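You operate a simulated robot arm through the tools that you are given. There is no shell and no other tool. Be economical: measure what you need, move in short steps, check, and stop when the job is done.

You run a simulated two-armed robot. Do the job below in one go: nothing can be reset, and whatever is moved stays where it is left.

TASK
On the top of the inspection bench, fold the rag in half.

It is judged by the outcome, as a careful person would: the job done as asked, and still so three seconds after it is handed in. It fails if anything else is knocked over, pushed out of place, dropped, spilled or broken. Flat cloth is picked up by pressing the open fingertips on it (5 to 10 N) and closing them slowly along it; thin cloth reads only 2 to 8 mm in the jaws.

THE ROBOT
Two 7-joint arms with two-finger parallel grippers on one trunk, on a base that drives. Base frame: it is fixed to the floor where the robot stands at the start and does not move with it; the origin is under the middle of the robot, x ahead of it, y to its left, z up; the surface under the hand at the start is at about z = 820. Units: mm, degrees, N and s.
The left shoulder is at the start at [70, 188, 1430], the right one opposite. With the tool pointing down near the work surface each hand reaches from about 100 to 700 mm from the robot's upright axis, wherever it stands, measured 20 degrees to its own side. Places, roughly: top of the inspection bench [600, -100, 800]. Payload 3.91 kg a hand.
The tool frame of a hand sits at the grasp point between the pads (the TCP): z along the fingers, y along the line on which they close. The tips reach 30 mm beyond it. Largest opening 110 mm; finger width 20, thickness 10; the body of the gripper, 48 by 112 mm, starts 55 mm behind the TCP.
Orientation is told as [roll, pitch, yaw] about the base's x, y, z axes, in that order, counted from this pose: with the fingers straight down and closing along the base's y, the tool's x points along the base's -x, its y along +y and its z along -z.

THE INTERFACE
- The arms move only by the tool jog_arm. It takes "left_plan", "right_plan" or both (then of equal length, played together; a hand with none holds still); each is a list of rows, each a list of 7 numbers: the shift along the base's x, y, z in cm, then the turn, a rotation vector about the base's x, y, z in degrees, then the finger opening in cm, from 0 to 11. In form: [[x, y, z, rx, ry, rz, grip], ...]. A call has 1 to 20 rows; each row shifts and turns the commanded pose from where the row before left it. Each row takes 0.2 s and may step no farther than 50 mm and 8.6 degrees from the row before; otherwise, or with a gripper value out of range, the whole call is refused. Where a pose cannot be reached the arm comes as near as it can. A force on the tool above 40 N (or 10 N above the force at the start of the call, whichever is more), or a blocked arm, ends the call early, and 0.2 s more pass. Each finger travels about 72 mm/s and halts on what it meets, pressing with about 31 N; the grip force reading is that of the motor and also rises with nothing between the fingers. The clock runs only during rows and for 0.2 s after the last one: add rows that do not move to give the fingers time. It gives the time, the measured TCP pose, the force on the tool (base axes), the opening and the grip force at its end, in the units of the frame above (readings bear some noise), with the torque about the TCP (base axes, N m) and any sound that the robot's microphone picked up.
- Cameras (640 x 400 px; columns grow to the right, rows downward): "scene" is now at [118.1, -11.6, 1626.5]; the picture's right is [-0.27, -0.96, -0.00], its down [-0.84, 0.23, -0.48] and it looks along [0.47, -0.13, -0.87] (base axes); focal length 249 px, centre (320, 200). "left" rides on the left gripper at [72, -17, -103] in its tool frame; the picture's right is [0.23, 0.97, 0.00], its down [-0.76, 0.18, -0.62] and it looks along [-0.61, 0.14, 0.78] (tool axes); focal length 222 px, centre (320, 200). "right" rides on the right gripper at [72, 17, -103] in its tool frame; the picture's right is [-0.23, 0.97, 0.00], its down [-0.76, -0.18, -0.62] and it looks along [-0.61, -0.14, 0.78] (tool axes); focal length 222 px, centre (320, 200). There is no depth. A picture from a camera that has moved, and an enlarged one, comes with that camera's place and axes in the base frame and with its lens. The place of the scene camera against the robot may be out by one fixed shift of up to 12 mm in any direction.
- capture(camera): a new picture of that camera. It takes no simulated time.
- lift_body(by): slides the trunk up (or, below 0, down) by that many mm; the arms and the scene camera ride with it, the base frame stays. It gives what a move gives, with no picture.
- steer(legs): drives the robot by 1 to 6 legs, each [ahead, turn to the left] in mm and degrees, along the robot's own axes; the way and the turn of a leg run together, so that a leg with both is an arc; at most 1500 mm and 180 degrees a leg. The arms and the cameras ride along, it lands a little off, and it stops where it bumps. It gives what a move gives.
- turn_head(pan, tilt): turns the head with the scene camera to pan (to the left, within 86 degrees either way) and tilt (down, from -29 to 69), counted from straight ahead of the robot. It gives what a move gives.
- zoom(camera, box): a new picture of the part [left, top, right, bottom] of that camera's present view, enlarged. It takes no simulated time.
- hand_in(): hands the job in; it is judged then, once.

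Go step by step. Nothing tells you exact positions but the pictures and the camera data: compare them with the known pose of the tool, close in by small moves and look again before you grip or let go. The budget is 120 turns and 92 pictures, counting those below and the enlarged ones. Unless the task says otherwise, let go and move clear before handing in, and close with one line.

The tools are called after "Request:" as a command line: name --argument value ..., lists and objects as JSON in quotes. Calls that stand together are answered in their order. jog_arm: Moves the arms, as the interface text tells. Its arguments: {"type":"object","properties":{"left_plan":{"type":"array"},"right_plan":{"type":"array"}},"required":[]} The other tools are called the same way: lift_body (by) slides the trunk up or down; steer (legs) drives the base; turn_head (pan, tilt) turns the head that bears the scene camera; capture (camera) takes a picture; zoom (camera, box) takes an enlarged picture of a part of a camera's view; hand_in () hands the job in.

At the start:

```text
clock: 0.0
left_position: [521.1, 80.8, 1011.1]
left_orientation: [-0.1, 0.0, -0.1]
left_ft_force: [0.7, -0.8, -0.9]
left_wrist_torque: [0.0, 0.0, -0.01]
left_finger_gap: 110.0
left_grasp_force: 0.0
right_position: [493.4, -350.7, 1021.6]
right_orientation: [-0.1, -0.1, -0.1]
right_ft_force: [0.5, -0.3, 0.0]
right_wrist_torque: [0.01, -0.03, 0.0]
right_finger_gap: 110.1
right_grasp_force: 0.1
trunk travel left (down, up): [-940.0, 0.0]
robot x, y, heading: [1.0, 0.7, -0.1]
head pan, tilt: [-15.6, 61.0]
```

scene: 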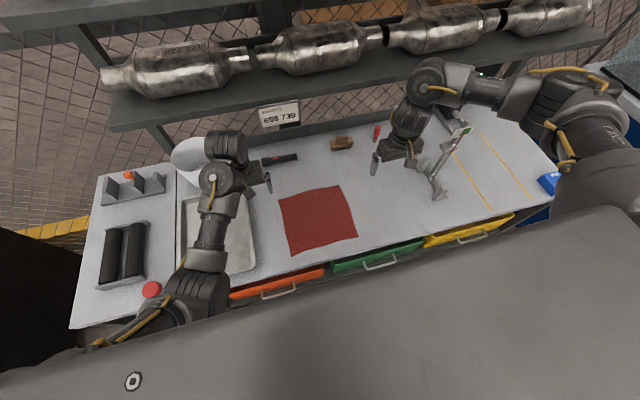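
right: 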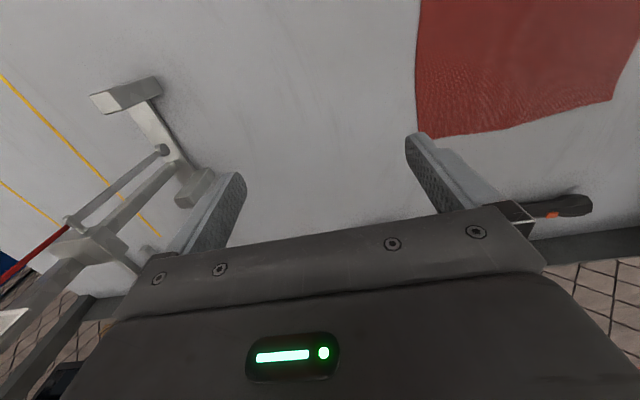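
left: 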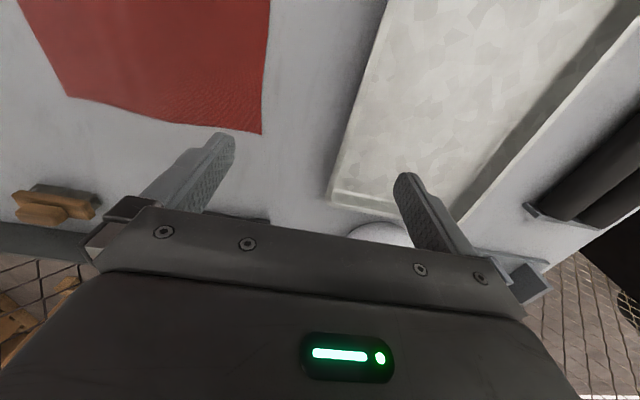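

The rag is a square of about 220 mm. Its far corners are near (583, 14) and (585, -208), and its near edge is at about x = 365. I'll bring both hands above the far corners and look more closely.

Request:
jog_arm --left_plan '[[1.24, -1.9, -2.22, 0, 0, 0, 3], [1.24, -1.9, -2.22, 0, 0, 0, 3], [1.24, -1.9, -2.22, 0, 0, 0, 3], [1.24, -1.9, -2.22, 0, 0, 0, 3], [1.24, -1.9, -2.22, 0, 0, 0, 3], [0, 0, 0, 0, 0, 0, 3]]' --right_plan '[[1.8, 3.42, -2.44, 0, 0, 0, 3], [1.8, 3.42, -2.44, 0, 0, 0, 3], [1.8, 3.42, -2.44, 0, 0, 0, 3], [1.8, 3.42, -2.44, 0, 0, 0, 3], [1.8, 3.42, -2.44, 0, 0, 0, 3], [0, 0, 0, 0, 0, 0, 3]]'

Request:
capture --camera "left"

Request:
capture --camera "right"

Request:
capture --camera "scene"

```text
clock: 1.4
left_position: [589.5, 9.9, 893.0]
left_orientation: [1.4, -0.2, 1.0]
left_ft_force: [-0.1, 0.2, 0.7]
left_wrist_torque: [-0.01, 0.0, 0.0]
left_finger_gap: 30.1
left_grasp_force: 0.0
right_position: [581.8, -177.8, 898.9]
right_orientation: [0.1, -0.2, -0.1]
right_ft_force: [0.6, 0.5, -0.7]
right_wrist_torque: [-0.02, -0.05, 0.0]
right_finger_gap: 30.0
right_grasp_force: 0.2
trunk travel left (down, up): [-940.0, 0.0]
robot x, y, heading: [1.4, -1.7, 0.0]
head pan, tilt: [-15.6, 61.0]
```

```text
88 pictures are left
camera left: at [517.5, -11.3, 996.2], right [-0.24, 0.97, 0.03], down [0.76, 0.17, 0.63], along [0.61, 0.17, -0.78], focal length 222 px, centre (320, 200)
```

left: 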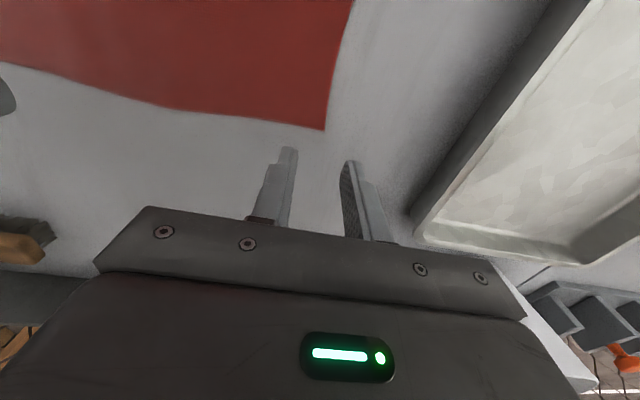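

```text
87 pictures are left
camera right: at [508.3, -161.4, 1002.1], right [0.23, 0.97, 0.0], down [0.76, -0.18, 0.63], along [0.61, -0.14, -0.78], focal length 222 px, centre (320, 200)
```

right: 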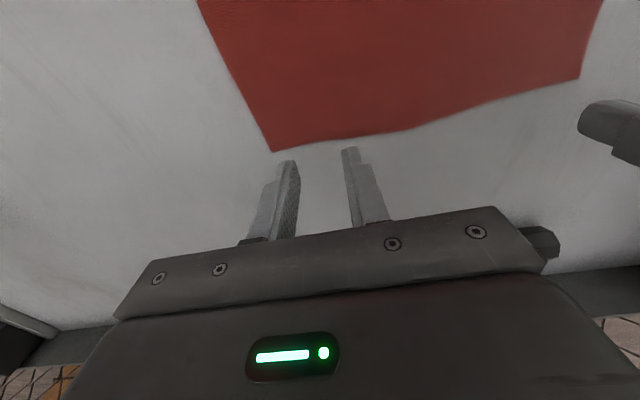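

```text
86 pictures are left
camera scene: at [116.2, -13.5, 1626.6], right [-0.27, -0.96, 0.0], down [-0.84, 0.24, -0.49], along [0.47, -0.13, -0.87], focal length 249 px, centre (320, 200)
```

scene: 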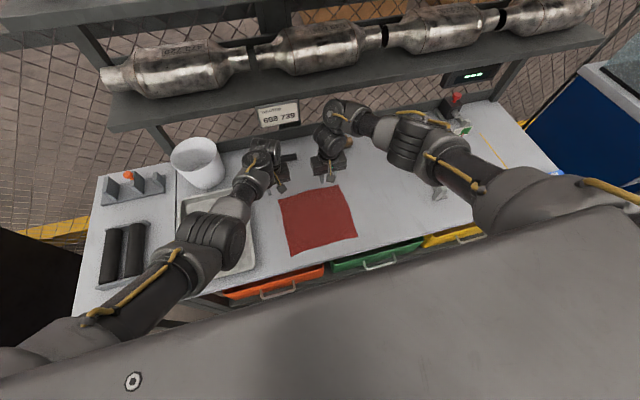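

The left hand stopped short of its target in y. The far corners now work out at about (585, 13) and (587, -223). I'll let the left hand settle, then correct both.

Request:
jog_arm --left_plan '[[0, 0, 0, 0, 0, 0, 3], [0, 0, 0, 0, 0, 0, 3], [0, 0, 0, 0, 0, 0, 3]]' --right_plan '[[0, -0.9, 0, 0, 0, 0, 3], [0, -0.8, 0, 0, 0, 0, 3], [0, 0, 0, 0, 0, 0, 3]]'

```text
clock: 2.2
left_position: [592.1, 10.6, 894.9]
left_orientation: [1.2, -0.2, 1.1]
left_ft_force: [-0.3, 0.8, 0.2]
left_wrist_torque: [0.02, 0.0, -0.02]
left_finger_gap: 30.2
left_grasp_force: 0.1
right_position: [582.9, -196.0, 899.5]
right_orientation: [0.0, -0.2, -0.1]
right_ft_force: [0.1, 0.6, 0.0]
right_wrist_torque: [0.01, 0.0, 0.03]
right_finger_gap: 29.9
right_grasp_force: 0.1
trunk travel left (down, up): [-940.0, 0.0]
robot x, y, heading: [0.3, -0.2, -0.0]
head pan, tilt: [-15.6, 61.0]
```

The left arm has hit its limit when crossing the middle. The rag is centred at y = -105, so I'll turn the base about 10 degrees to the right to face it.

Request:
steer --legs '[[0, -10]]'

Request:
jog_arm --left_plan '[[0, 0, 0, 0, 0, 0, 3]]' --right_plan '[[0, 0, 0, 0, 0, 0, 3]]'

Request:
capture --camera "scene"

```text
clock: 3.3
left_position: [585.4, -94.7, 895.0]
left_orientation: [1.3, -0.4, -9.1]
left_ft_force: [-0.3, -0.2, 1.1]
left_wrist_torque: [0.06, -0.01, 0.02]
left_finger_gap: 30.1
left_grasp_force: 0.0
right_position: [540.1, -295.4, 898.2]
right_orientation: [-0.1, -0.2, -10.2]
right_ft_force: [0.5, 0.0, 0.4]
right_wrist_torque: [0.02, -0.02, -0.01]
right_finger_gap: 30.0
right_grasp_force: 0.1
trunk travel left (down, up): [-940.0, 0.0]
robot x, y, heading: [1.9, -0.8, -10.1]
head pan, tilt: [-15.6, 61.0]
```

```text
clock: 3.7
left_position: [588.5, -90.2, 894.0]
left_orientation: [1.4, -0.4, -8.8]
left_ft_force: [-0.4, 0.3, 0.6]
left_wrist_torque: [0.0, 0.0, 0.01]
left_finger_gap: 29.8
left_grasp_force: 0.1
right_position: [541.8, -292.9, 899.6]
right_orientation: [0.0, -0.1, -10.1]
right_ft_force: [0.4, -0.1, -0.7]
right_wrist_torque: [0.02, 0.02, -0.05]
right_finger_gap: 29.9
right_grasp_force: 0.0
trunk travel left (down, up): [-940.0, 0.0]
robot x, y, heading: [1.7, -1.0, -10.0]
head pan, tilt: [-15.6, 61.0]
```

```text
85 pictures are left
camera scene: at [113.8, -29.5, 1626.5], right [-0.43, -0.9, 0.0], down [-0.79, 0.38, -0.49], along [0.44, -0.21, -0.87], focal length 249 px, centre (320, 200)
```

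scene: 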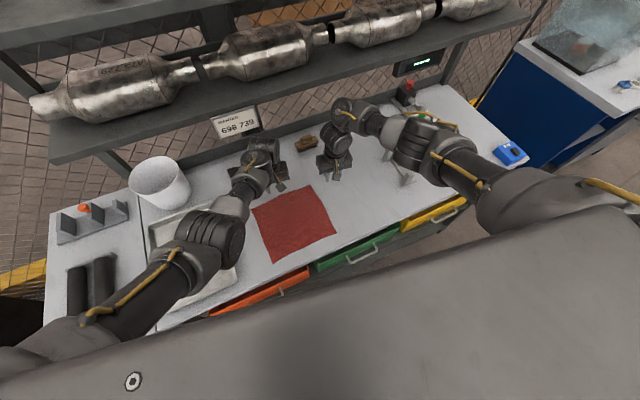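

The turn gave the left arm more reach. Next I'll align both hands over the far corners, with yaw back at 0 and the tips about 30 mm above the bench.

Request:
jog_arm --left_plan '[[-0.13, 1.9, -0.35, 0, 0, 2.2, 3], [-0.13, 1.9, -0.35, 0, 0, 2.2, 3], [-0.13, 1.9, -0.35, 0, 0, 2.2, 3], [-0.13, 1.9, -0.35, 0, 0, 2.2, 3], [0, 0, 0, 0, 0, 0, 3]]' --right_plan '[[1.03, 2.45, -0.5, 0, 0, 2.5, 3], [1.03, 2.45, -0.5, 0, 0, 2.5, 3], [1.03, 2.45, -0.5, 0, 0, 2.5, 3], [1.03, 2.45, -0.5, 0, 0, 2.5, 3], [0, 0, 0, 0, 0, 0, 3]]'

Request:
capture --camera "left"

Request:
capture --camera "right"

```text
clock: 4.9
left_position: [580.5, -20.1, 881.1]
left_orientation: [1.4, -0.3, -0.2]
left_ft_force: [0.1, 0.1, 0.4]
left_wrist_torque: [0.01, 0.0, 0.03]
left_finger_gap: 30.2
left_grasp_force: 0.2
right_position: [581.0, -199.9, 879.0]
right_orientation: [0.1, -0.1, -0.3]
right_ft_force: [-0.8, -0.9, -0.5]
right_wrist_torque: [0.01, -0.03, 0.02]
right_finger_gap: 30.0
right_grasp_force: 0.0
trunk travel left (down, up): [-940.0, 0.0]
robot x, y, heading: [1.9, -3.5, -10.1]
head pan, tilt: [-15.6, 61.0]
```

```text
84 pictures are left
camera left: at [508.0, -40.2, 983.8], right [-0.22, 0.97, 0.02], down [0.76, 0.16, 0.63], along [0.61, 0.16, -0.77], focal length 222 px, centre (320, 200)
```

left: 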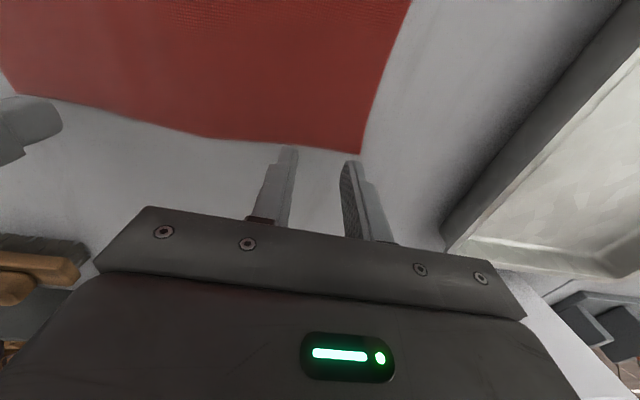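

```text
83 pictures are left
camera right: at [507.9, -182.3, 982.6], right [0.23, 0.97, 0.0], down [0.76, -0.18, 0.62], along [0.61, -0.14, -0.78], focal length 222 px, centre (320, 200)
```

right: 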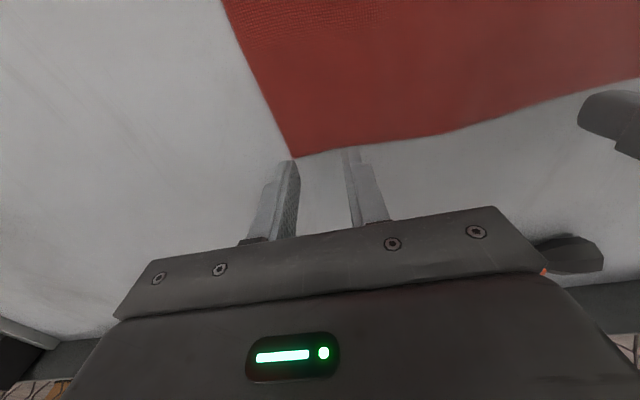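

The estimates agree: corners at about (584, 15) and (587, -223). I'll shift the right hand slightly inward and descend until the tips are just above the cloth.

Request:
jog_arm --left_plan '[[0, 0, -0.7, 0, 0, 0, 3], [0, 0, -0.7, 0, 0, 0, 3], [0, 0, -0.6, 0, 0, 0, 3], [0, 0, -0.4, 0, 0, 0, 3], [0, 0, 0, 0, 0, 0, 3]]' --right_plan '[[0.3, 0.8, -0.7, 0, 0, 0, 3], [0, 0, -0.7, 0, 0, 0, 3], [0, 0, -0.6, 0, 0, 0, 3], [0, 0, -0.3, 0, 0, 0, 3], [0, 0, 0, 0, 0, 0, 3]]'

Request:
capture --camera "left"

Request:
capture --camera "right"

```text
clock: 6.1
left_position: [581.0, -19.4, 859.2]
left_orientation: [1.3, -0.4, -0.3]
left_ft_force: [0.9, -0.7, 0.5]
left_wrist_torque: [-0.02, -0.01, -0.01]
left_finger_gap: 29.9
left_grasp_force: 0.0
right_position: [584.6, -188.4, 856.6]
right_orientation: [0.1, -0.1, -0.4]
right_ft_force: [-0.1, -0.2, 0.1]
right_wrist_torque: [0.01, -0.04, 0.0]
right_finger_gap: 29.8
right_grasp_force: 0.0
trunk travel left (down, up): [-940.0, 0.0]
robot x, y, heading: [1.0, -2.8, -10.1]
head pan, tilt: [-15.6, 61.0]
```

```text
82 pictures are left
camera left: at [508.1, -38.8, 961.3], right [-0.22, 0.97, 0.02], down [0.76, 0.16, 0.63], along [0.61, 0.16, -0.77], focal length 222 px, centre (320, 200)
```

left: 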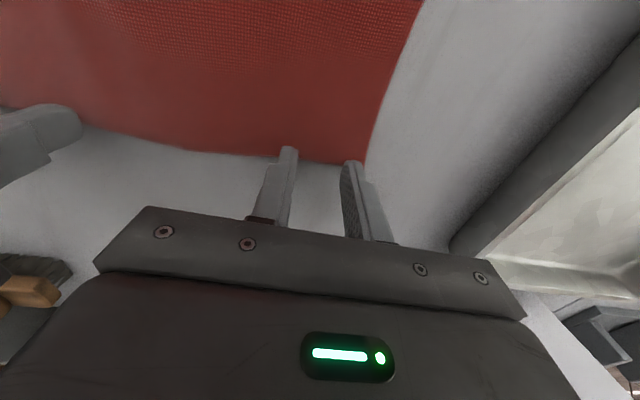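

```text
81 pictures are left
camera right: at [510.7, -172.3, 958.7], right [0.23, 0.97, 0.0], down [0.76, -0.18, 0.62], along [0.61, -0.14, -0.78], focal length 222 px, centre (320, 200)
```

right: 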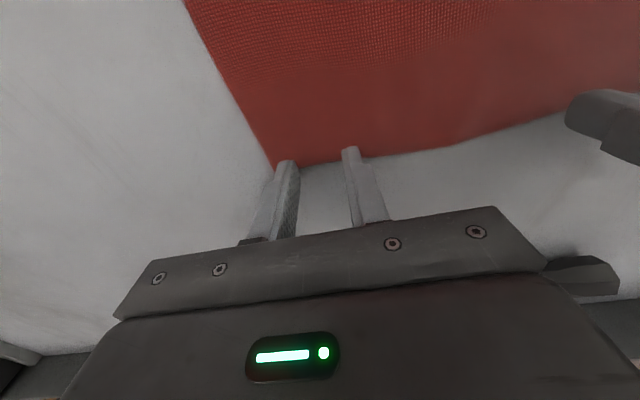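

The tips are a few millimetres above the cloth and overlap the edge by about 10 mm. I'll move both hands 3–5 mm further onto the cloth and keep lowering.

Request:
jog_arm --left_plan '[[-0.3, 0, -0.3, 0, 0, 0, 3], [0, 0, -0.4, 0, 0, 0, 3], [0, 0, 0, 0, 0, 0, 3]]' --right_plan '[[-0.5, 0, -0.2, 0, 0, 0, 3], [0, 0, -0.3, 0, 0, 0, 3], [0, 0, 0, 0, 0, 0, 3]]'

```text
clock: 6.9
left_position: [576.8, -18.7, 851.3]
left_orientation: [1.3, -0.4, -0.4]
left_ft_force: [-0.5, -0.3, 1.6]
left_wrist_torque: [-0.05, 0.0, 0.01]
left_finger_gap: 29.9
left_grasp_force: 0.2
right_position: [577.6, -189.3, 852.1]
right_orientation: [0.0, -0.3, -0.3]
right_ft_force: [0.4, 0.3, 6.2]
right_wrist_torque: [-0.04, 0.0, -0.05]
right_finger_gap: 30.2
right_grasp_force: 0.1
trunk travel left (down, up): [-940.0, 0.0]
robot x, y, heading: [0.5, 4.6, -10.2]
head pan, tilt: [-15.6, 61.0]
```

The right hand presses with 6 N and the left has barely touched. I'll level the left hand and lower it 1 mm.

Request:
jog_arm --left_plan '[[0, 0, 0, -1.3, 0, 0, 3], [0, 0, -0.1, 0, 0, 0, 3], [0, 0, 0, 0, 0, 0, 3]]'

```text
clock: 7.7
left_position: [576.8, -19.6, 850.3]
left_orientation: [0.0, -0.5, -0.3]
left_ft_force: [0.1, -0.2, 8.7]
left_wrist_torque: [0.06, -0.02, -0.02]
left_finger_gap: 29.9
left_grasp_force: 0.1
right_position: [577.7, -188.4, 851.9]
right_orientation: [0.0, -0.2, -0.3]
right_ft_force: [2.1, -0.4, 5.2]
right_wrist_torque: [-0.02, -0.05, -0.01]
right_finger_gap: 29.8
right_grasp_force: 0.1
trunk travel left (down, up): [-940.0, 0.0]
robot x, y, heading: [0.4, 2.0, -10.4]
head pan, tilt: [-15.6, 61.0]
```

Both hands now press with 5–9 N. I'll close the fingers slowly.

Request:
jog_arm --left_plan '[[0, 0, 0, 0, 0, 0, 2.7], [0, 0, 0, 0, 0, 0, 2.4], [0, 0, 0, 0, 0, 0, 2.1], [0, 0, 0, 0, 0, 0, 1.8], [0, 0, 0, 0, 0, 0, 1.5], [0, 0, 0, 0, 0, 0, 1.2], [0, 0, 0, 0, 0, 0, 0.9], [0, 0, 0, 0, 0, 0, 0.6], [0, 0, 0, 0, 0, 0, 0.3], [0, 0, 0, 0, 0, 0, 0], [0, 0, 0, 0, 0, 0, 0], [0, 0, 0, 0, 0, 0, 0]]' --right_plan '[[0, 0, 0, 0, 0, 0, 2.7], [0, 0, 0, 0, 0, 0, 2.4], [0, 0, 0, 0, 0, 0, 2.1], [0, 0, 0, 0, 0, 0, 1.8], [0, 0, 0, 0, 0, 0, 1.5], [0, 0, 0, 0, 0, 0, 1.2], [0, 0, 0, 0, 0, 0, 0.9], [0, 0, 0, 0, 0, 0, 0.6], [0, 0, 0, 0, 0, 0, 0.3], [0, 0, 0, 0, 0, 0, 0], [0, 0, 0, 0, 0, 0, 0], [0, 0, 0, 0, 0, 0, 0]]'

Request:
capture --camera "left"

Request:
capture --camera "right"

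```text
clock: 10.3
left_position: [576.8, -18.3, 851.6]
left_orientation: [-0.1, -0.4, -0.4]
left_ft_force: [0.5, -14.7, 9.7]
left_wrist_torque: [-0.42, 0.02, 0.03]
left_finger_gap: 2.2
left_grasp_force: 31.0
right_position: [577.8, -188.4, 851.3]
right_orientation: [0.1, -0.2, -0.3]
right_ft_force: [0.8, 13.8, 4.3]
right_wrist_torque: [0.4, 0.0, 0.04]
right_finger_gap: 1.9
right_grasp_force: 30.6
trunk travel left (down, up): [-940.0, 0.0]
robot x, y, heading: [0.5, -0.6, -9.8]
head pan, tilt: [-15.6, 61.0]
```

```text
80 pictures are left
camera left: at [503.3, -36.5, 954.7], right [-0.22, 0.98, 0.0], down [0.76, 0.17, 0.63], along [0.61, 0.14, -0.78], focal length 222 px, centre (320, 200)
```

left: 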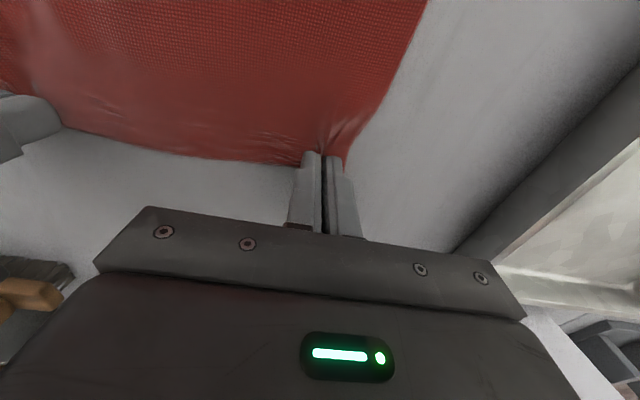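

```text
79 pictures are left
camera right: at [504.5, -171.4, 954.6], right [0.23, 0.97, 0.0], down [0.76, -0.18, 0.63], along [0.61, -0.14, -0.78], focal length 222 px, centre (320, 200)
```

right: 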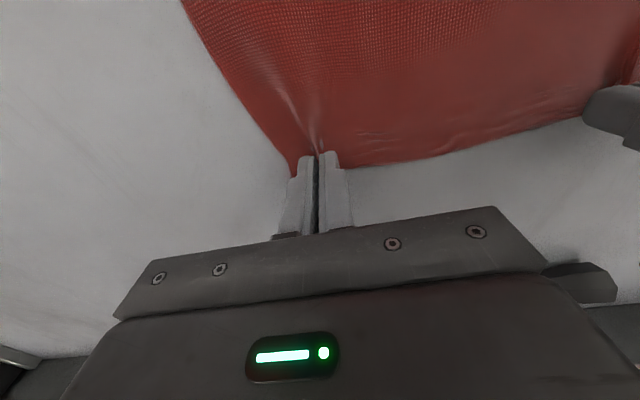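

Both corners are pinched, with gaps of 2 mm and visible pleats. The cloth is tight between the hands, so I'll ease them inward and lift a little to check the hold.

Request:
jog_arm --left_plan '[[0, -0.3, 0.1, 0, 0, 0, 0], [0, -0.2, 0.3, 0, 0, 0, 0], [-0.2, 0, 0.8, 0, 0, 0, 0], [-0.3, 0, 1, 0, 0, 0, 0], [0, 0, 0, 0, 0, 0, 0]]' --right_plan '[[0, 0.3, 0.1, 0, 0, 0, 0], [0, 0.2, 0.3, 0, 0, 0, 0], [-0.2, 0, 0.8, 0, 0, 0, 0], [-0.3, 0, 1, 0, 0, 0, 0], [0, 0, 0, 0, 0, 0, 0]]'

Request:
capture --camera "left"

Request:
capture --camera "right"

```text
clock: 11.5
left_position: [573.0, -22.5, 871.0]
left_orientation: [0.0, -0.4, -0.3]
left_ft_force: [-0.5, -1.4, -0.1]
left_wrist_torque: [-0.05, 0.02, 0.02]
left_finger_gap: 1.9
left_grasp_force: 31.5
right_position: [575.4, -184.5, 872.5]
right_orientation: [-0.1, 0.0, -0.2]
right_ft_force: [0.2, 1.6, -0.6]
right_wrist_torque: [-0.03, 0.01, 0.03]
right_finger_gap: 2.4
right_grasp_force: 30.9
trunk travel left (down, up): [-940.0, 0.0]
robot x, y, heading: [-0.3, -0.4, -10.3]
head pan, tilt: [-15.6, 61.0]
```

```text
78 pictures are left
camera left: at [499.8, -39.9, 973.9], right [-0.22, 0.97, 0.0], down [0.76, 0.17, 0.63], along [0.61, 0.14, -0.78], focal length 222 px, centre (320, 200)
```

left: 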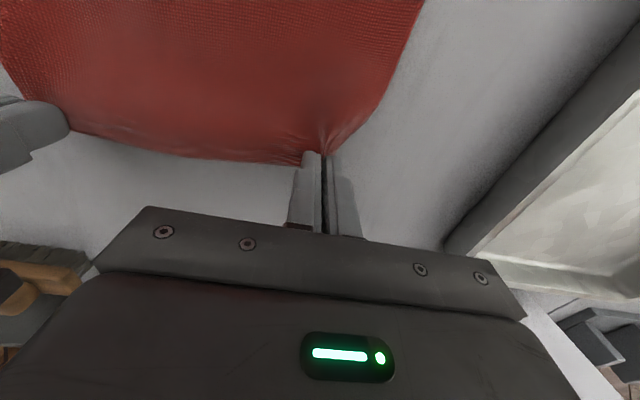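

```text
77 pictures are left
camera right: at [501.7, -168.0, 976.0], right [0.23, 0.97, 0.0], down [0.76, -0.18, 0.62], along [0.61, -0.14, -0.78], focal length 222 px, centre (320, 200)
```

right: 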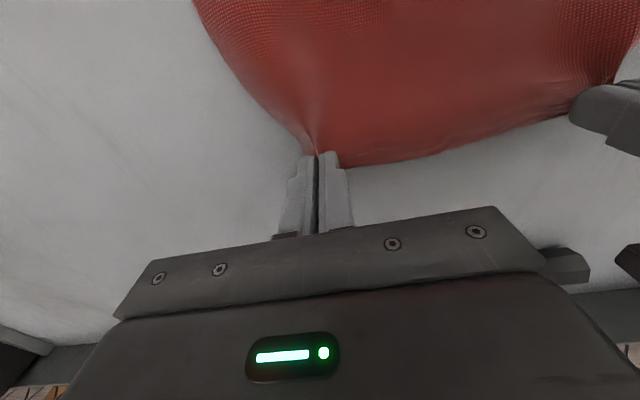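

Both corners hold. Next comes the first half of the arc: up and back toward the fold line, starting to tilt the fingers forward.

Request:
jog_arm --left_plan '[[-1.3, 0, 1.4, 0, -3, 0, 0], [-1.5, 0, 1.2, 0, -3, 0, 0], [-1.6, 0, 1.1, 0, -3, 0, 0], [-1.6, 0, 1.0, 0, -3, 0, 0], [-1.6, 0, 0.9, 0, -3, 0, 0], [-1.6, 0, 0.7, 0, -3, 0, 0], [0, 0, 0, 0, 0, 0, 0]]' --right_plan '[[-1.3, 0, 1.4, 0, -3, 0, 0], [-1.5, 0, 1.2, 0, -3, 0, 0], [-1.6, 0, 1.1, 0, -3, 0, 0], [-1.6, 0, 1.0, 0, -3, 0, 0], [-1.6, 0, 0.9, 0, -3, 0, 0], [-1.6, 0, 0.7, 0, -3, 0, 0], [0, 0, 0, 0, 0, 0, 0]]'

Request:
capture --camera "left"

Request:
capture --camera "scene"

```text
clock: 13.1
left_position: [480.4, -26.1, 932.5]
left_orientation: [0.1, -18.4, -0.2]
left_ft_force: [0.6, -0.6, 0.1]
left_wrist_torque: [0.01, 0.0, -0.02]
left_finger_gap: 2.0
left_grasp_force: 30.8
right_position: [483.4, -184.1, 935.0]
right_orientation: [0.1, -18.1, -0.3]
right_ft_force: [0.5, 0.5, -0.1]
right_wrist_torque: [-0.04, -0.01, 0.0]
right_finger_gap: 1.7
right_grasp_force: 30.7
trunk travel left (down, up): [-940.0, 0.0]
robot x, y, heading: [2.0, -1.2, -10.3]
head pan, tilt: [-15.6, 61.0]
```

```text
76 pictures are left
camera left: at [377.9, -42.3, 1008.8], right [-0.21, 0.97, -0.07], down [0.53, 0.17, 0.83], along [0.82, 0.14, -0.55], focal length 222 px, centre (320, 200)
```

left: 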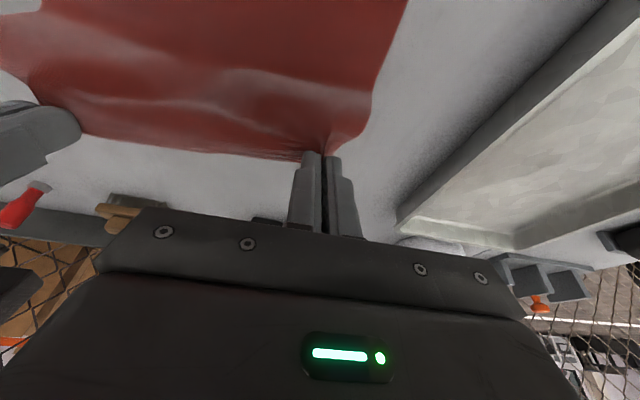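

```text
75 pictures are left
camera scene: at [114.0, -31.7, 1626.4], right [-0.43, -0.9, 0.0], down [-0.79, 0.38, -0.48], along [0.44, -0.21, -0.87], focal length 249 px, centre (320, 200)
```

scene: 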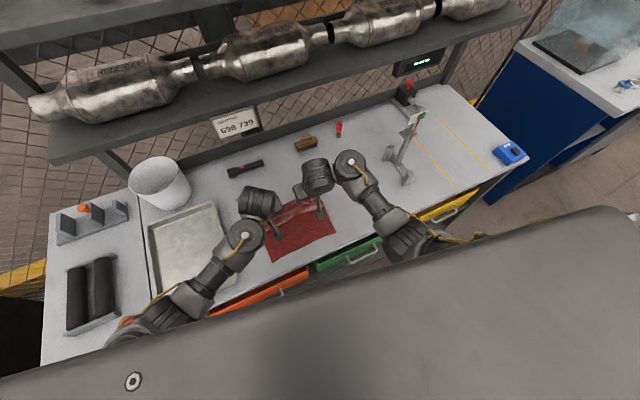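

Both grips hold and the rag's near half hasn't moved. I'll continue the second half of the arc toward the near edge, with more tilt.

Request:
jog_arm --left_plan '[[-1.8, 0, 0, 0, -3.1, 0, 0], [-1.8, 0, -0.3, 0, -3.1, 0, 0], [-1.8, 0, -0.6, 0, -3.1, 0, 0], [-1.8, 0, -0.9, 0, -3.1, 0, 0], [-1.8, 0, -1.2, 0, -3.1, 0, 0], [-1.8, 0, -1.2, 0, -3.1, 0, 0], [-1.8, 0, -1.2, 0, -3.1, 0, 0], [0, 0, 0, 0, 0, 0, 0]]' --right_plan '[[-1.8, 0, 0, 0, -3.1, 0, 0], [-1.8, 0, -0.3, 0, -3.1, 0, 0], [-1.8, 0, -0.6, 0, -3.1, 0, 0], [-1.8, 0, -0.9, 0, -3.1, 0, 0], [-1.8, 0, -1.2, 0, -3.1, 0, 0], [-1.8, 0, -1.2, 0, -3.1, 0, 0], [-1.8, 0, -1.2, 0, -3.1, 0, 0], [0, 0, 0, 0, 0, 0, 0]]'

Request:
capture --camera "left"

Request:
capture --camera "right"

Request:
zoom --camera "scene" --box '[200, 130, 400, 290]'

```text
clock: 14.9
left_position: [353.8, -24.4, 882.6]
left_orientation: [0.2, -40.0, -0.3]
left_ft_force: [1.2, -0.3, -0.5]
left_wrist_torque: [-0.02, 0.01, -0.01]
left_finger_gap: 1.9
left_grasp_force: 31.5
right_position: [355.6, -184.5, 882.2]
right_orientation: [0.1, -39.9, -0.3]
right_ft_force: [0.3, 0.4, 0.2]
right_wrist_torque: [0.01, -0.02, 0.0]
right_finger_gap: 2.0
right_grasp_force: 30.4
trunk travel left (down, up): [-940.0, 0.0]
robot x, y, heading: [1.4, -1.3, -10.1]
head pan, tilt: [-15.6, 61.0]
```

```text
74 pictures are left
camera left: at [232.3, -41.0, 914.2], right [-0.17, 0.97, -0.14], down [0.18, 0.17, 0.97], along [0.97, 0.14, -0.21], focal length 222 px, centre (320, 200)
```

left: 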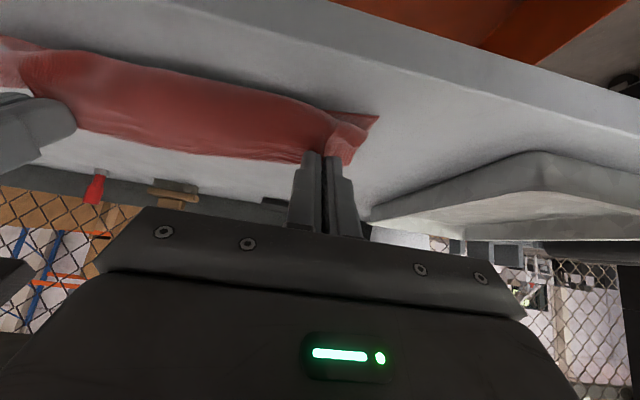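

```text
73 pictures are left
camera right: at [233.5, -167.9, 914.7], right [0.18, 0.97, 0.15], down [0.18, -0.18, 0.97], along [0.97, -0.14, -0.21], focal length 222 px, centre (320, 200)
```

right: 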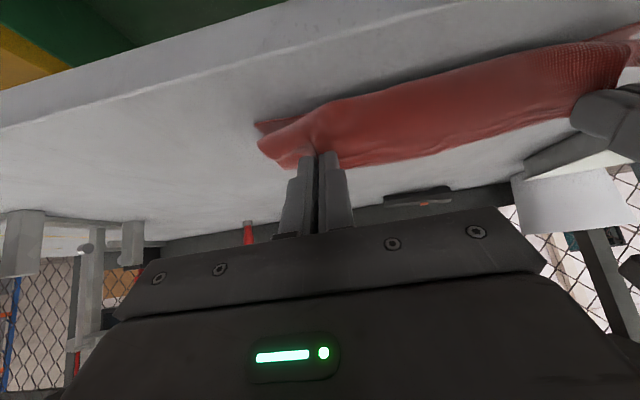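

```text
2.50 times, centred on (300, 210) of scene
camera zoom: at [113.7, -31.0, 1626.5], right [-0.43, -0.9, 0.0], down [-0.79, 0.38, -0.48], along [0.44, -0.21, -0.87], focal length 622 px, centre (370, 175)
```

zoom: 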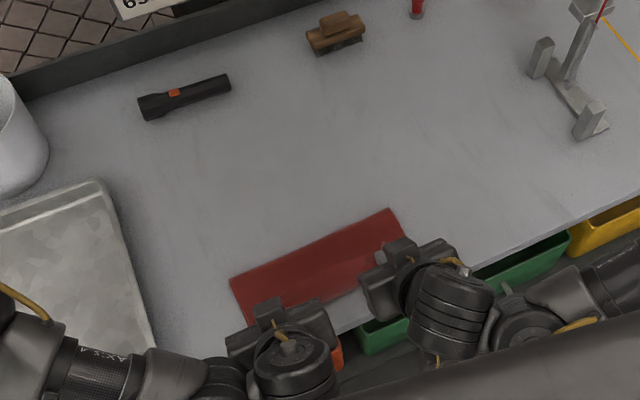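

The near edge is at x ≈ 367. The pinched tips are at x ≈ 373, about 39 mm above the bench, which is right where they should be. I'll lower by 22 mm and look again before releasing.

Request:
jog_arm --left_plan '[[-0.1, 0.1, -0.8, 0, 0, 0, 0], [-0.1, 0.1, -0.8, 0, 0, 0, 0], [0, 0.1, -0.6, 0, 0, 0, 0], [0, 0, 0, 0, 0, 0, 0], [0, 0, 0, 0, 0, 0, 0]]' --right_plan '[[-0.1, -0.1, -0.8, 0, 0, 0, 0], [-0.1, -0.1, -0.8, 0, 0, 0, 0], [0, -0.1, -0.6, 0, 0, 0, 0], [0, 0, 0, 0, 0, 0, 0], [0, 0, 0, 0, 0, 0, 0]]'

Request:
capture --camera "left"

Request:
capture --camera "right"

```text
clock: 16.1
left_position: [351.4, -22.7, 858.4]
left_orientation: [0.2, -40.0, -0.3]
left_ft_force: [0.2, -6.8, 1.3]
left_wrist_torque: [-0.2, -0.02, -0.12]
left_finger_gap: 1.9
left_grasp_force: 30.6
right_position: [353.6, -188.1, 859.0]
right_orientation: [0.4, -39.8, -0.3]
right_ft_force: [-0.7, 6.7, 0.2]
right_wrist_torque: [0.13, 0.01, 0.16]
right_finger_gap: 2.0
right_grasp_force: 31.2
trunk travel left (down, up): [-940.0, 0.0]
robot x, y, heading: [0.5, -0.8, -10.1]
head pan, tilt: [-15.6, 61.0]
```

```text
71 pictures are left
camera left: at [230.3, -38.4, 892.1], right [-0.17, 0.97, -0.14], down [0.18, 0.17, 0.97], along [0.97, 0.14, -0.21], focal length 222 px, centre (320, 200)
```

left: 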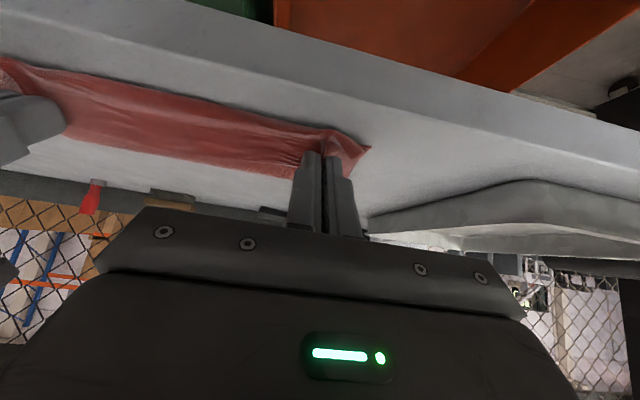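

```text
70 pictures are left
camera right: at [231.1, -170.4, 892.5], right [0.18, 0.97, 0.15], down [0.19, -0.18, 0.97], along [0.97, -0.14, -0.21], focal length 222 px, centre (320, 200)
```

right: 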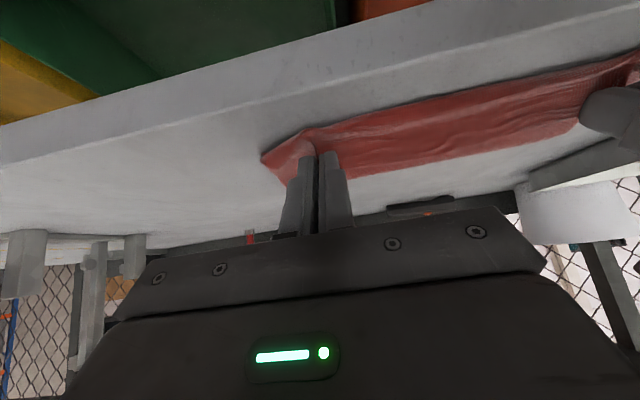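

The cloth is laid over and its edge sits at the near edge. I'll open gradually, so that the pleats can spread, and check before backing away.

Request:
jog_arm --left_plan '[[0, -0.2, 0, 0, 0, 0, 0.4], [0, 0, 0, 0, 0, 0, 1.0], [0, 0, 0, 0, 0, 0, 1.8], [0, 0, 0, 0, 0, 0, 2.6], [0, 0, 0, 0, 0, 0, 3.4], [0, 0, 0, 0, 0, 0, 3.4]]' --right_plan '[[0, 0.2, 0, 0, 0, 0, 0.4], [0, 0, 0, 0, 0, 0, 1.0], [0, 0, 0, 0, 0, 0, 1.8], [0, 0, 0, 0, 0, 0, 2.6], [0, 0, 0, 0, 0, 0, 3.4], [0, 0, 0, 0, 0, 0, 3.4]]'

Request:
capture --camera "left"

Request:
capture --camera "right"

```text
clock: 17.5
left_position: [352.6, -24.4, 859.5]
left_orientation: [0.3, -40.1, -0.4]
left_ft_force: [0.5, -1.1, 0.2]
left_wrist_torque: [0.0, 0.02, 0.02]
left_finger_gap: 33.9
left_grasp_force: 0.0
right_position: [352.8, -186.4, 860.9]
right_orientation: [0.2, -39.8, -0.2]
right_ft_force: [-0.3, -0.1, -0.4]
right_wrist_torque: [0.02, 0.03, 0.0]
right_finger_gap: 34.2
right_grasp_force: 0.1
trunk travel left (down, up): [-940.0, 0.0]
robot x, y, heading: [-4.4, 1.8, -9.9]
head pan, tilt: [-15.6, 61.0]
```

```text
69 pictures are left
camera left: at [230.7, -40.2, 892.0], right [-0.17, 0.98, -0.14], down [0.18, 0.17, 0.97], along [0.97, 0.14, -0.21], focal length 222 px, centre (320, 200)
```

left: 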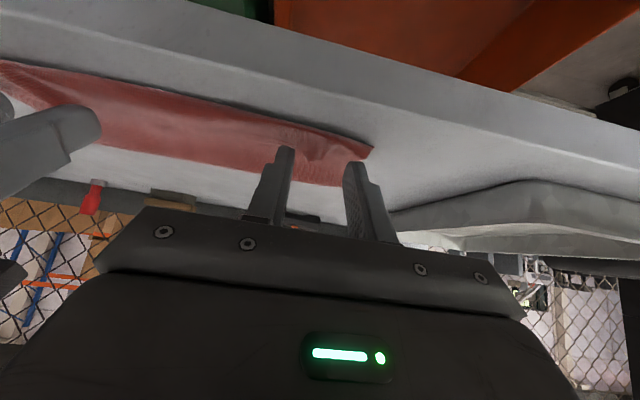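

```text
68 pictures are left
camera right: at [230.8, -168.7, 892.7], right [0.18, 0.97, 0.15], down [0.18, -0.18, 0.97], along [0.97, -0.14, -0.21], focal length 222 px, centre (320, 200)
```

right: 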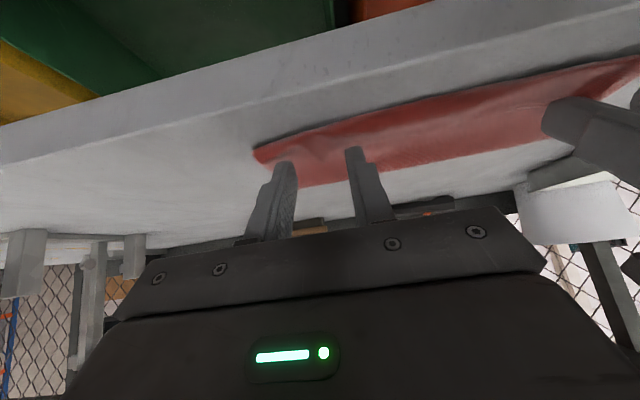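

The cloth has dropped from the fingers. I'll back away along the fingers, then up and apart, to look from above.

Request:
jog_arm --left_plan '[[-1, 0, 1.2, 0, 0, 0, 3.4], [-1, 0, 1.5, 0, 0, 0, 3.4], [-0.5, 0, 3, 0, 4, 0, 3.4], [0, 1, 4, 0, 6, 0, 3.4], [0, 3, 3.5, 0, 8, 0, 3.4], [0, 3.5, 3, 0, 8, 0, 3.4], [0, 4, 2, 0, 8, 0, 3.4], [0, 4, 2, 0, 6, 0, 3.4], [0, 4, 1, 0, 0, 0, 3.4], [0, 0, 0, 0, 0, 0, 3.4]]' --right_plan '[[-1, 0, 1.2, 0, 0, 0, 3.4], [-1, 0, 1.5, 0, 0, 0, 3.4], [-0.5, 0, 3, 0, 4, 0, 3.4], [0, -1, 4, 0, 6, 0, 3.4], [0, -3, 3.5, 0, 8, 0, 3.4], [0, -3.5, 3, 0, 8, 0, 3.4], [0, -4, 2, 0, 8, 0, 3.4], [0, -4, 2, 0, 6, 0, 3.4], [0, -4, 1, 0, 0, 0, 3.4], [0, 0, 0, 0, 0, 0, 3.4]]'

Request:
zoom --camera "scene" --box '[200, 150, 400, 275]'

Request:
capture --camera "scene"

Request:
capture --camera "left"

Request:
capture --camera "right"

```text
clock: 19.0
left_position: [322.4, 46.6, 1010.8]
left_orientation: [-0.4, -15.5, -0.3]
left_ft_force: [-0.5, 0.2, 0.3]
left_wrist_torque: [0.02, 0.04, 0.01]
left_finger_gap: 33.7
left_grasp_force: 0.1
left hand out of reach, approached as far as the arm can: row 6, 7
right_position: [334.1, -261.9, 1023.8]
right_orientation: [0.8, -14.4, -2.5]
right_ft_force: [19.0, 55.4, -57.1]
right_wrist_torque: [-6.2, -4.51, -6.46]
right_finger_gap: 34.2
right_grasp_force: 0.0
right hand out of reach, approached as far as the arm can: row 4, 7
trunk travel left (down, up): [-940.0, 0.0]
robot x, y, heading: [-0.3, -0.8, -9.9]
head pan, tilt: [-15.6, 61.0]
stopped in row 7 (right hand): the force on the tool passed its limit at 221 N (the readings are from after the stop); the commanded pose is now the measured one
```

```text
3.20 times, centred on (300, 212) of scene
camera zoom: at [110.8, -29.6, 1626.7], right [-0.43, -0.9, 0.0], down [-0.79, 0.38, -0.49], along [0.44, -0.21, -0.87], focal length 797 px, centre (384, 160)
```

zoom: 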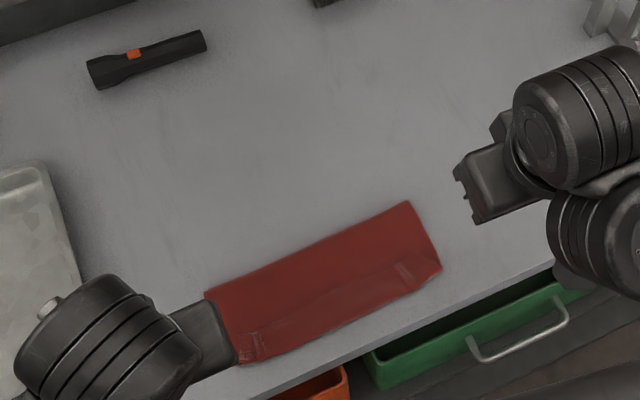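

```text
66 pictures are left
camera scene: at [110.8, -29.6, 1626.7], right [-0.43, -0.9, 0.0], down [-0.79, 0.38, -0.49], along [0.44, -0.21, -0.87], focal length 249 px, centre (320, 200)
```

scene: 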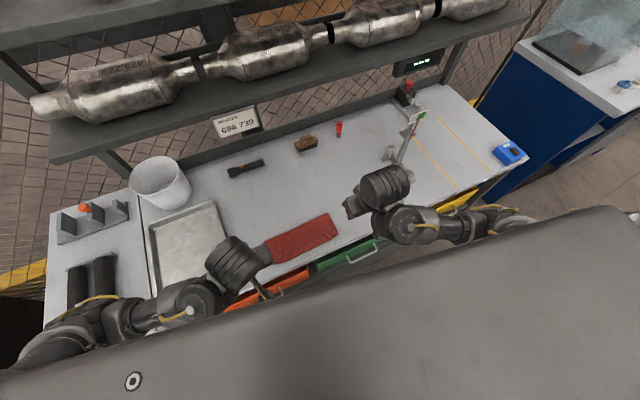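

```text
65 pictures are left
camera left: at [224.8, 29.9, 1093.4], right [-0.21, 0.97, -0.07], down [0.57, 0.18, 0.8], along [0.79, 0.13, -0.59], focal length 222 px, centre (320, 200)
```

left: 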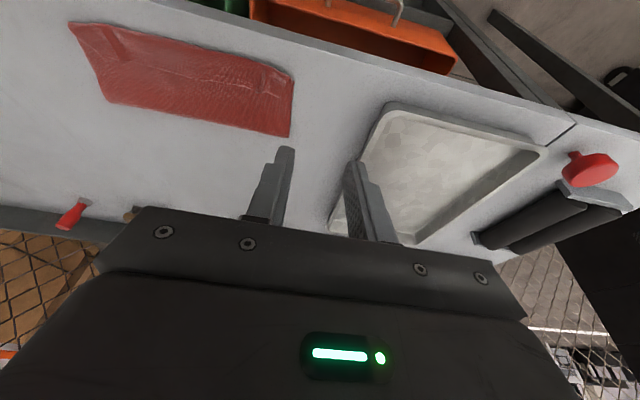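

```text
64 pictures are left
camera right: at [238.3, -242.9, 1106.2], right [0.26, 0.96, 0.07], down [0.57, -0.21, 0.79], along [0.78, -0.17, -0.61], focal length 222 px, centre (320, 200)
```

right: 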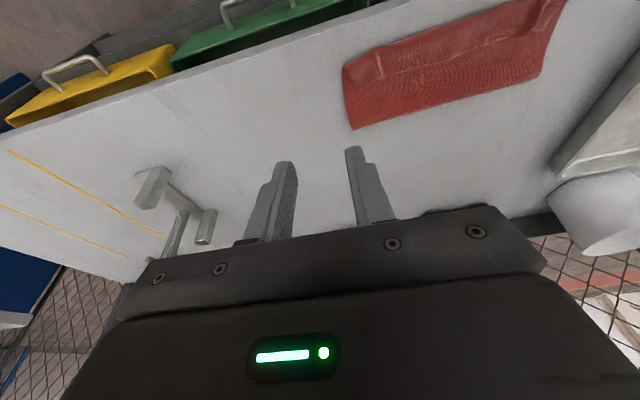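

The rag is folded and the right arm only bumped into its own body. I'll move both hands forward and clear, then look closely at the near edge.

Request:
jog_arm --right_plan '[[2, 0, 0.5, 0, 0, 0, 3.4], [2, 0, 0, 0, 0, 0, 3.4], [2, 0, 0, 0, 0, 0, 3.4], [0, 0, 0, 0, 0, 0, 3.4]]' --left_plan '[[2, 1, 0, 0, 0, 0, 3.4], [2, 2, 0, 0, 0, 0, 3.4], [2, 2, 0, 0, 0, 0, 3.4], [0, 0, 0, 0, 0, 0, 3.4]]'

Request:
zoom --camera "scene" --box '[245, 200, 357, 270]'

Request:
zoom --camera "left" --box '[40, 0, 320, 175]'

Request:
zoom --camera "right" --box '[320, 0, 600, 175]'

```text
clock: 19.2
left_position: [326.2, 45.4, 1011.4]
left_orientation: [-0.3, -15.4, -0.3]
left_ft_force: [-0.4, 0.3, -0.8]
left_wrist_torque: [0.01, -0.03, 0.01]
left_finger_gap: 34.1
left_grasp_force: 0.1
right_position: [339.4, -264.2, 1023.5]
right_orientation: [1.0, -14.6, -3.2]
right_ft_force: [9.6, 24.8, -25.5]
right_wrist_torque: [-2.76, -1.86, -2.85]
right_finger_gap: 33.7
right_grasp_force: 0.0
trunk travel left (down, up): [-940.0, 0.0]
robot x, y, heading: [0.9, 1.2, -10.1]
head pan, tilt: [-15.6, 61.0]
stopped in row 1 (right hand): the force on the tool passed its limit at 123 N (the readings are from after the stop); the commanded pose is now the measured one
```

```text
5.71 times, centred on (301, 235) of scene
camera zoom: at [115.6, -32.0, 1626.3], right [-0.43, -0.9, 0.0], down [-0.79, 0.38, -0.48], along [0.44, -0.21, -0.88], focal length 1423 px, centre (429, 0)
```

zoom: 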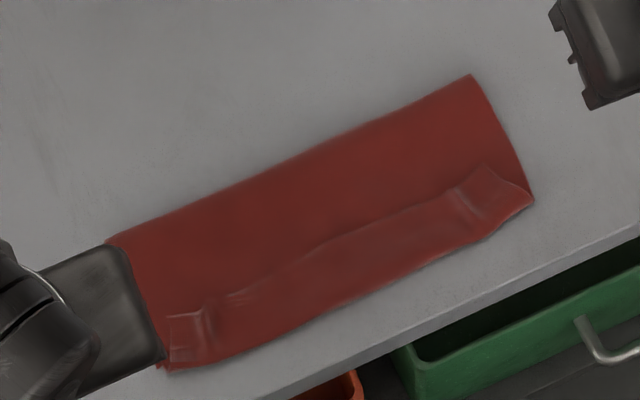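

```text
2.29 times, centred on (180, 88) of left
camera zoom: at [230.3, 29.2, 1092.9], right [-0.21, 0.97, -0.07], down [0.57, 0.18, 0.8], along [0.79, 0.13, -0.59], focal length 508 px, centre (640, 457)
```

zoom: 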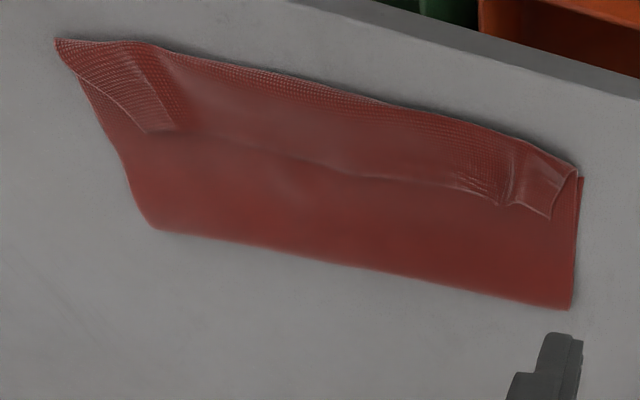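

```text
2.29 times, centred on (460, 88) of right
camera zoom: at [244.4, -243.9, 1105.4], right [0.27, 0.96, 0.07], down [0.57, -0.22, 0.79], along [0.78, -0.17, -0.61], focal length 508 px, centre (0, 457)
```

zoom: 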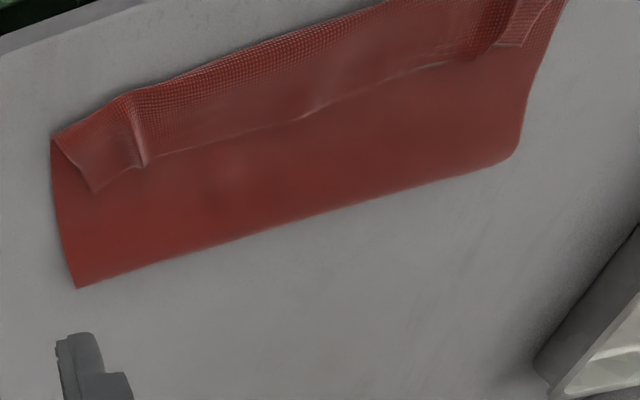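

The last 40 mm or so of the upper layer has flipped back on itself, so the fold line came out at x ≈ 452 instead of 473. I plan to unfold the rag and refold it with a better grip. The right arm comes first: it is jammed against itself, so I'll move it the way the force pushes.

Request:
jog_arm --right_plan '[[0.5, 1, -1, 0, 0, 0, 3.4], [0.5, 1, -1, 0, 0, 0, 3.4], [1, 1, -1, 0, 0, 0, 3.4], [0, 0, 0, 0, 0, 0, 3.4]]'

```text
clock: 19.6
left_position: [325.0, 46.6, 1013.0]
left_orientation: [-0.4, -15.5, -0.4]
left_ft_force: [0.6, 1.1, -0.1]
left_wrist_torque: [0.01, 0.04, -0.03]
left_finger_gap: 34.0
left_grasp_force: 0.0
right_position: [340.5, -256.2, 1017.3]
right_orientation: [1.1, -14.6, -3.4]
right_ft_force: [6.2, 4.3, -8.6]
right_wrist_torque: [-0.45, -0.18, -0.51]
right_finger_gap: 33.7
right_grasp_force: 0.0
trunk travel left (down, up): [-940.0, 0.0]
robot x, y, heading: [1.2, 0.7, -10.0]
head pan, tilt: [-15.6, 61.0]
stopped in row 1 (right hand): the force on the tool passed its limit at 51 N (the readings are from after the stop); the commanded pose is now the measured one
```

The force has dropped. I'll free the hand fully by moving it forward.

Request:
jog_arm --right_plan '[[1, 0.5, -1, 0, 0, 0, 3.4], [2, 0.5, -1, 0, 2, 0, 3.4], [2.5, 0, 0, 0, 4, 0, 3.4], [2.5, 0, 0, 0, 4, 0, 3.4], [2.5, 0, 0, 0, 4, 0, 3.4], [0, 0, 0, 0, 0, 0, 3.4]]' --left_plan '[[1, 1, -1, 0, 0, 0, 3.4], [2, 1, -1, 0, 3, 0, 3.4], [2.5, 0, 0, 0, 4, 0, 3.4], [2.5, 0, 0, 0, 4, 0, 3.4], [2.5, 0, 0, 0, 4, 0, 3.4], [0, 0, 0, 0, 0, 0, 3.4]]'

```text
clock: 19.9
left_position: [330.6, 48.9, 1008.6]
left_orientation: [-0.4, -15.5, -0.2]
left_ft_force: [0.1, 0.1, -0.3]
left_wrist_torque: [-0.01, 0.01, -0.05]
left_finger_gap: 33.7
left_grasp_force: 0.1
right_position: [344.1, -255.7, 1016.0]
right_orientation: [1.2, -14.6, -3.9]
right_ft_force: [0.0, 0.1, -0.5]
right_wrist_torque: [-0.04, -0.03, -0.06]
right_finger_gap: 33.9
right_grasp_force: 0.1
trunk travel left (down, up): [-940.0, 0.0]
robot x, y, heading: [4.7, 0.5, -10.3]
head pan, tilt: [-15.6, 61.0]
stopped in row 1 (right hand): the force on the tool passed its limit at 57 N (the readings are from after the stop); the commanded pose is now the measured one
```

Request:
jog_arm --right_plan '[[0, 0.5, -1.5, 0, 0, 0, 3.4], [0, 0.5, -2, 0, 0, 0, 3.4], [1, 0.5, -2, 0, 0, 0, 3.4], [0, 0, 0, 0, 0, 0, 3.4]]'

Request:
capture --camera "scene"

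```text
clock: 20.9
left_position: [329.8, 49.4, 1008.2]
left_orientation: [-0.4, -15.4, -0.3]
left_ft_force: [-0.4, 0.3, 0.7]
left_wrist_torque: [0.0, -0.01, 0.0]
left_finger_gap: 33.9
left_grasp_force: 0.0
right_position: [357.2, -239.2, 958.5]
right_orientation: [1.1, -14.6, -3.9]
right_ft_force: [0.0, -0.5, -0.4]
right_wrist_torque: [0.0, -0.02, -0.01]
right_finger_gap: 33.8
right_grasp_force: 0.1
trunk travel left (down, up): [-940.0, 0.0]
robot x, y, heading: [-0.1, 1.3, -10.0]
head pan, tilt: [-15.6, 61.0]
```

```text
60 pictures are left
camera scene: at [113.3, -31.6, 1626.5], right [-0.43, -0.9, 0.0], down [-0.79, 0.38, -0.48], along [0.44, -0.21, -0.87], focal length 249 px, centre (320, 200)
```

scene: 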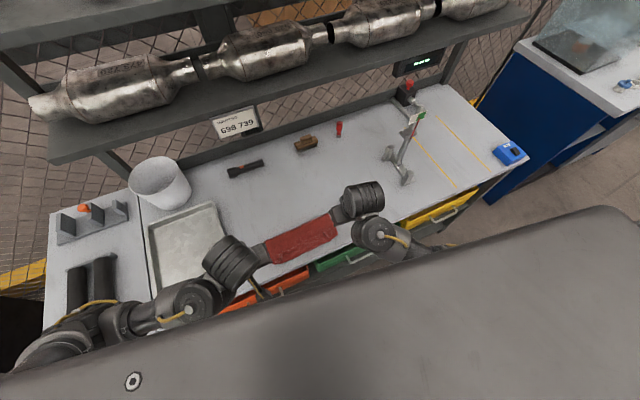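

The right arm is free. I'll drive the robot back about 90 mm so the arms have room when working near the bench's front edge.

Request:
steer --legs '[[-90, 0]]'

Request:
jog_arm --left_plan '[[2, 0, 0, 0, 4, 0, 5], [4, 0, 0, 0, 4, 0, 5], [4, 0, 0, 0, 4, 0, 5], [4, 0, 0, 0, 3.4, 0, 5], [0, 0, 0, 0, 0, 0, 5]]' --right_plan '[[2, 0, 1, 0, 4, 1, 5], [4, 0, 1, 0, 4, 1, 5], [4, 0, 1, -1, 4, 1, 5], [4, 0, 1, 0, 2.6, 1, 5], [0, 0, 0, 0, 0, 0, 5]]'

```text
clock: 22.0
left_position: [242.5, 64.4, 1008.6]
left_orientation: [-0.4, -15.4, -0.4]
left_ft_force: [0.3, 0.2, 0.7]
left_wrist_torque: [0.01, 0.0, 0.02]
left_finger_gap: 34.2
left_grasp_force: 0.0
right_position: [269.5, -225.1, 959.4]
right_orientation: [1.3, -14.6, -4.0]
right_ft_force: [0.5, 0.3, 0.0]
right_wrist_torque: [-0.02, 0.04, 0.01]
right_finger_gap: 34.1
right_grasp_force: 0.1
trunk travel left (down, up): [-940.0, 0.0]
robot x, y, heading: [-88.2, 16.4, -10.3]
head pan, tilt: [-15.6, 61.0]
```

```text
clock: 22.5
left_position: [240.7, 47.9, 1002.3]
left_orientation: [0.1, -11.3, -5.1]
left_ft_force: [-0.4, 0.2, 0.0]
left_wrist_torque: [0.03, 0.0, -0.02]
left_finger_gap: 50.1
left_grasp_force: 0.0
left hand out of reach, approached as far as the arm can: row 2
right_position: [291.4, -225.8, 967.1]
right_orientation: [1.0, -12.0, -3.7]
right_ft_force: [24.6, 5.5, -37.6]
right_wrist_torque: [-1.06, -1.43, -0.92]
right_finger_gap: 50.0
right_grasp_force: 0.0
trunk travel left (down, up): [-940.0, 0.0]
robot x, y, heading: [-91.5, 20.9, -10.2]
head pan, tilt: [-15.6, 61.0]
stopped in row 2 (right hand): the force on the tool passed its limit at 163 N (the readings are from after the stop); the commanded pose is now the measured one
```

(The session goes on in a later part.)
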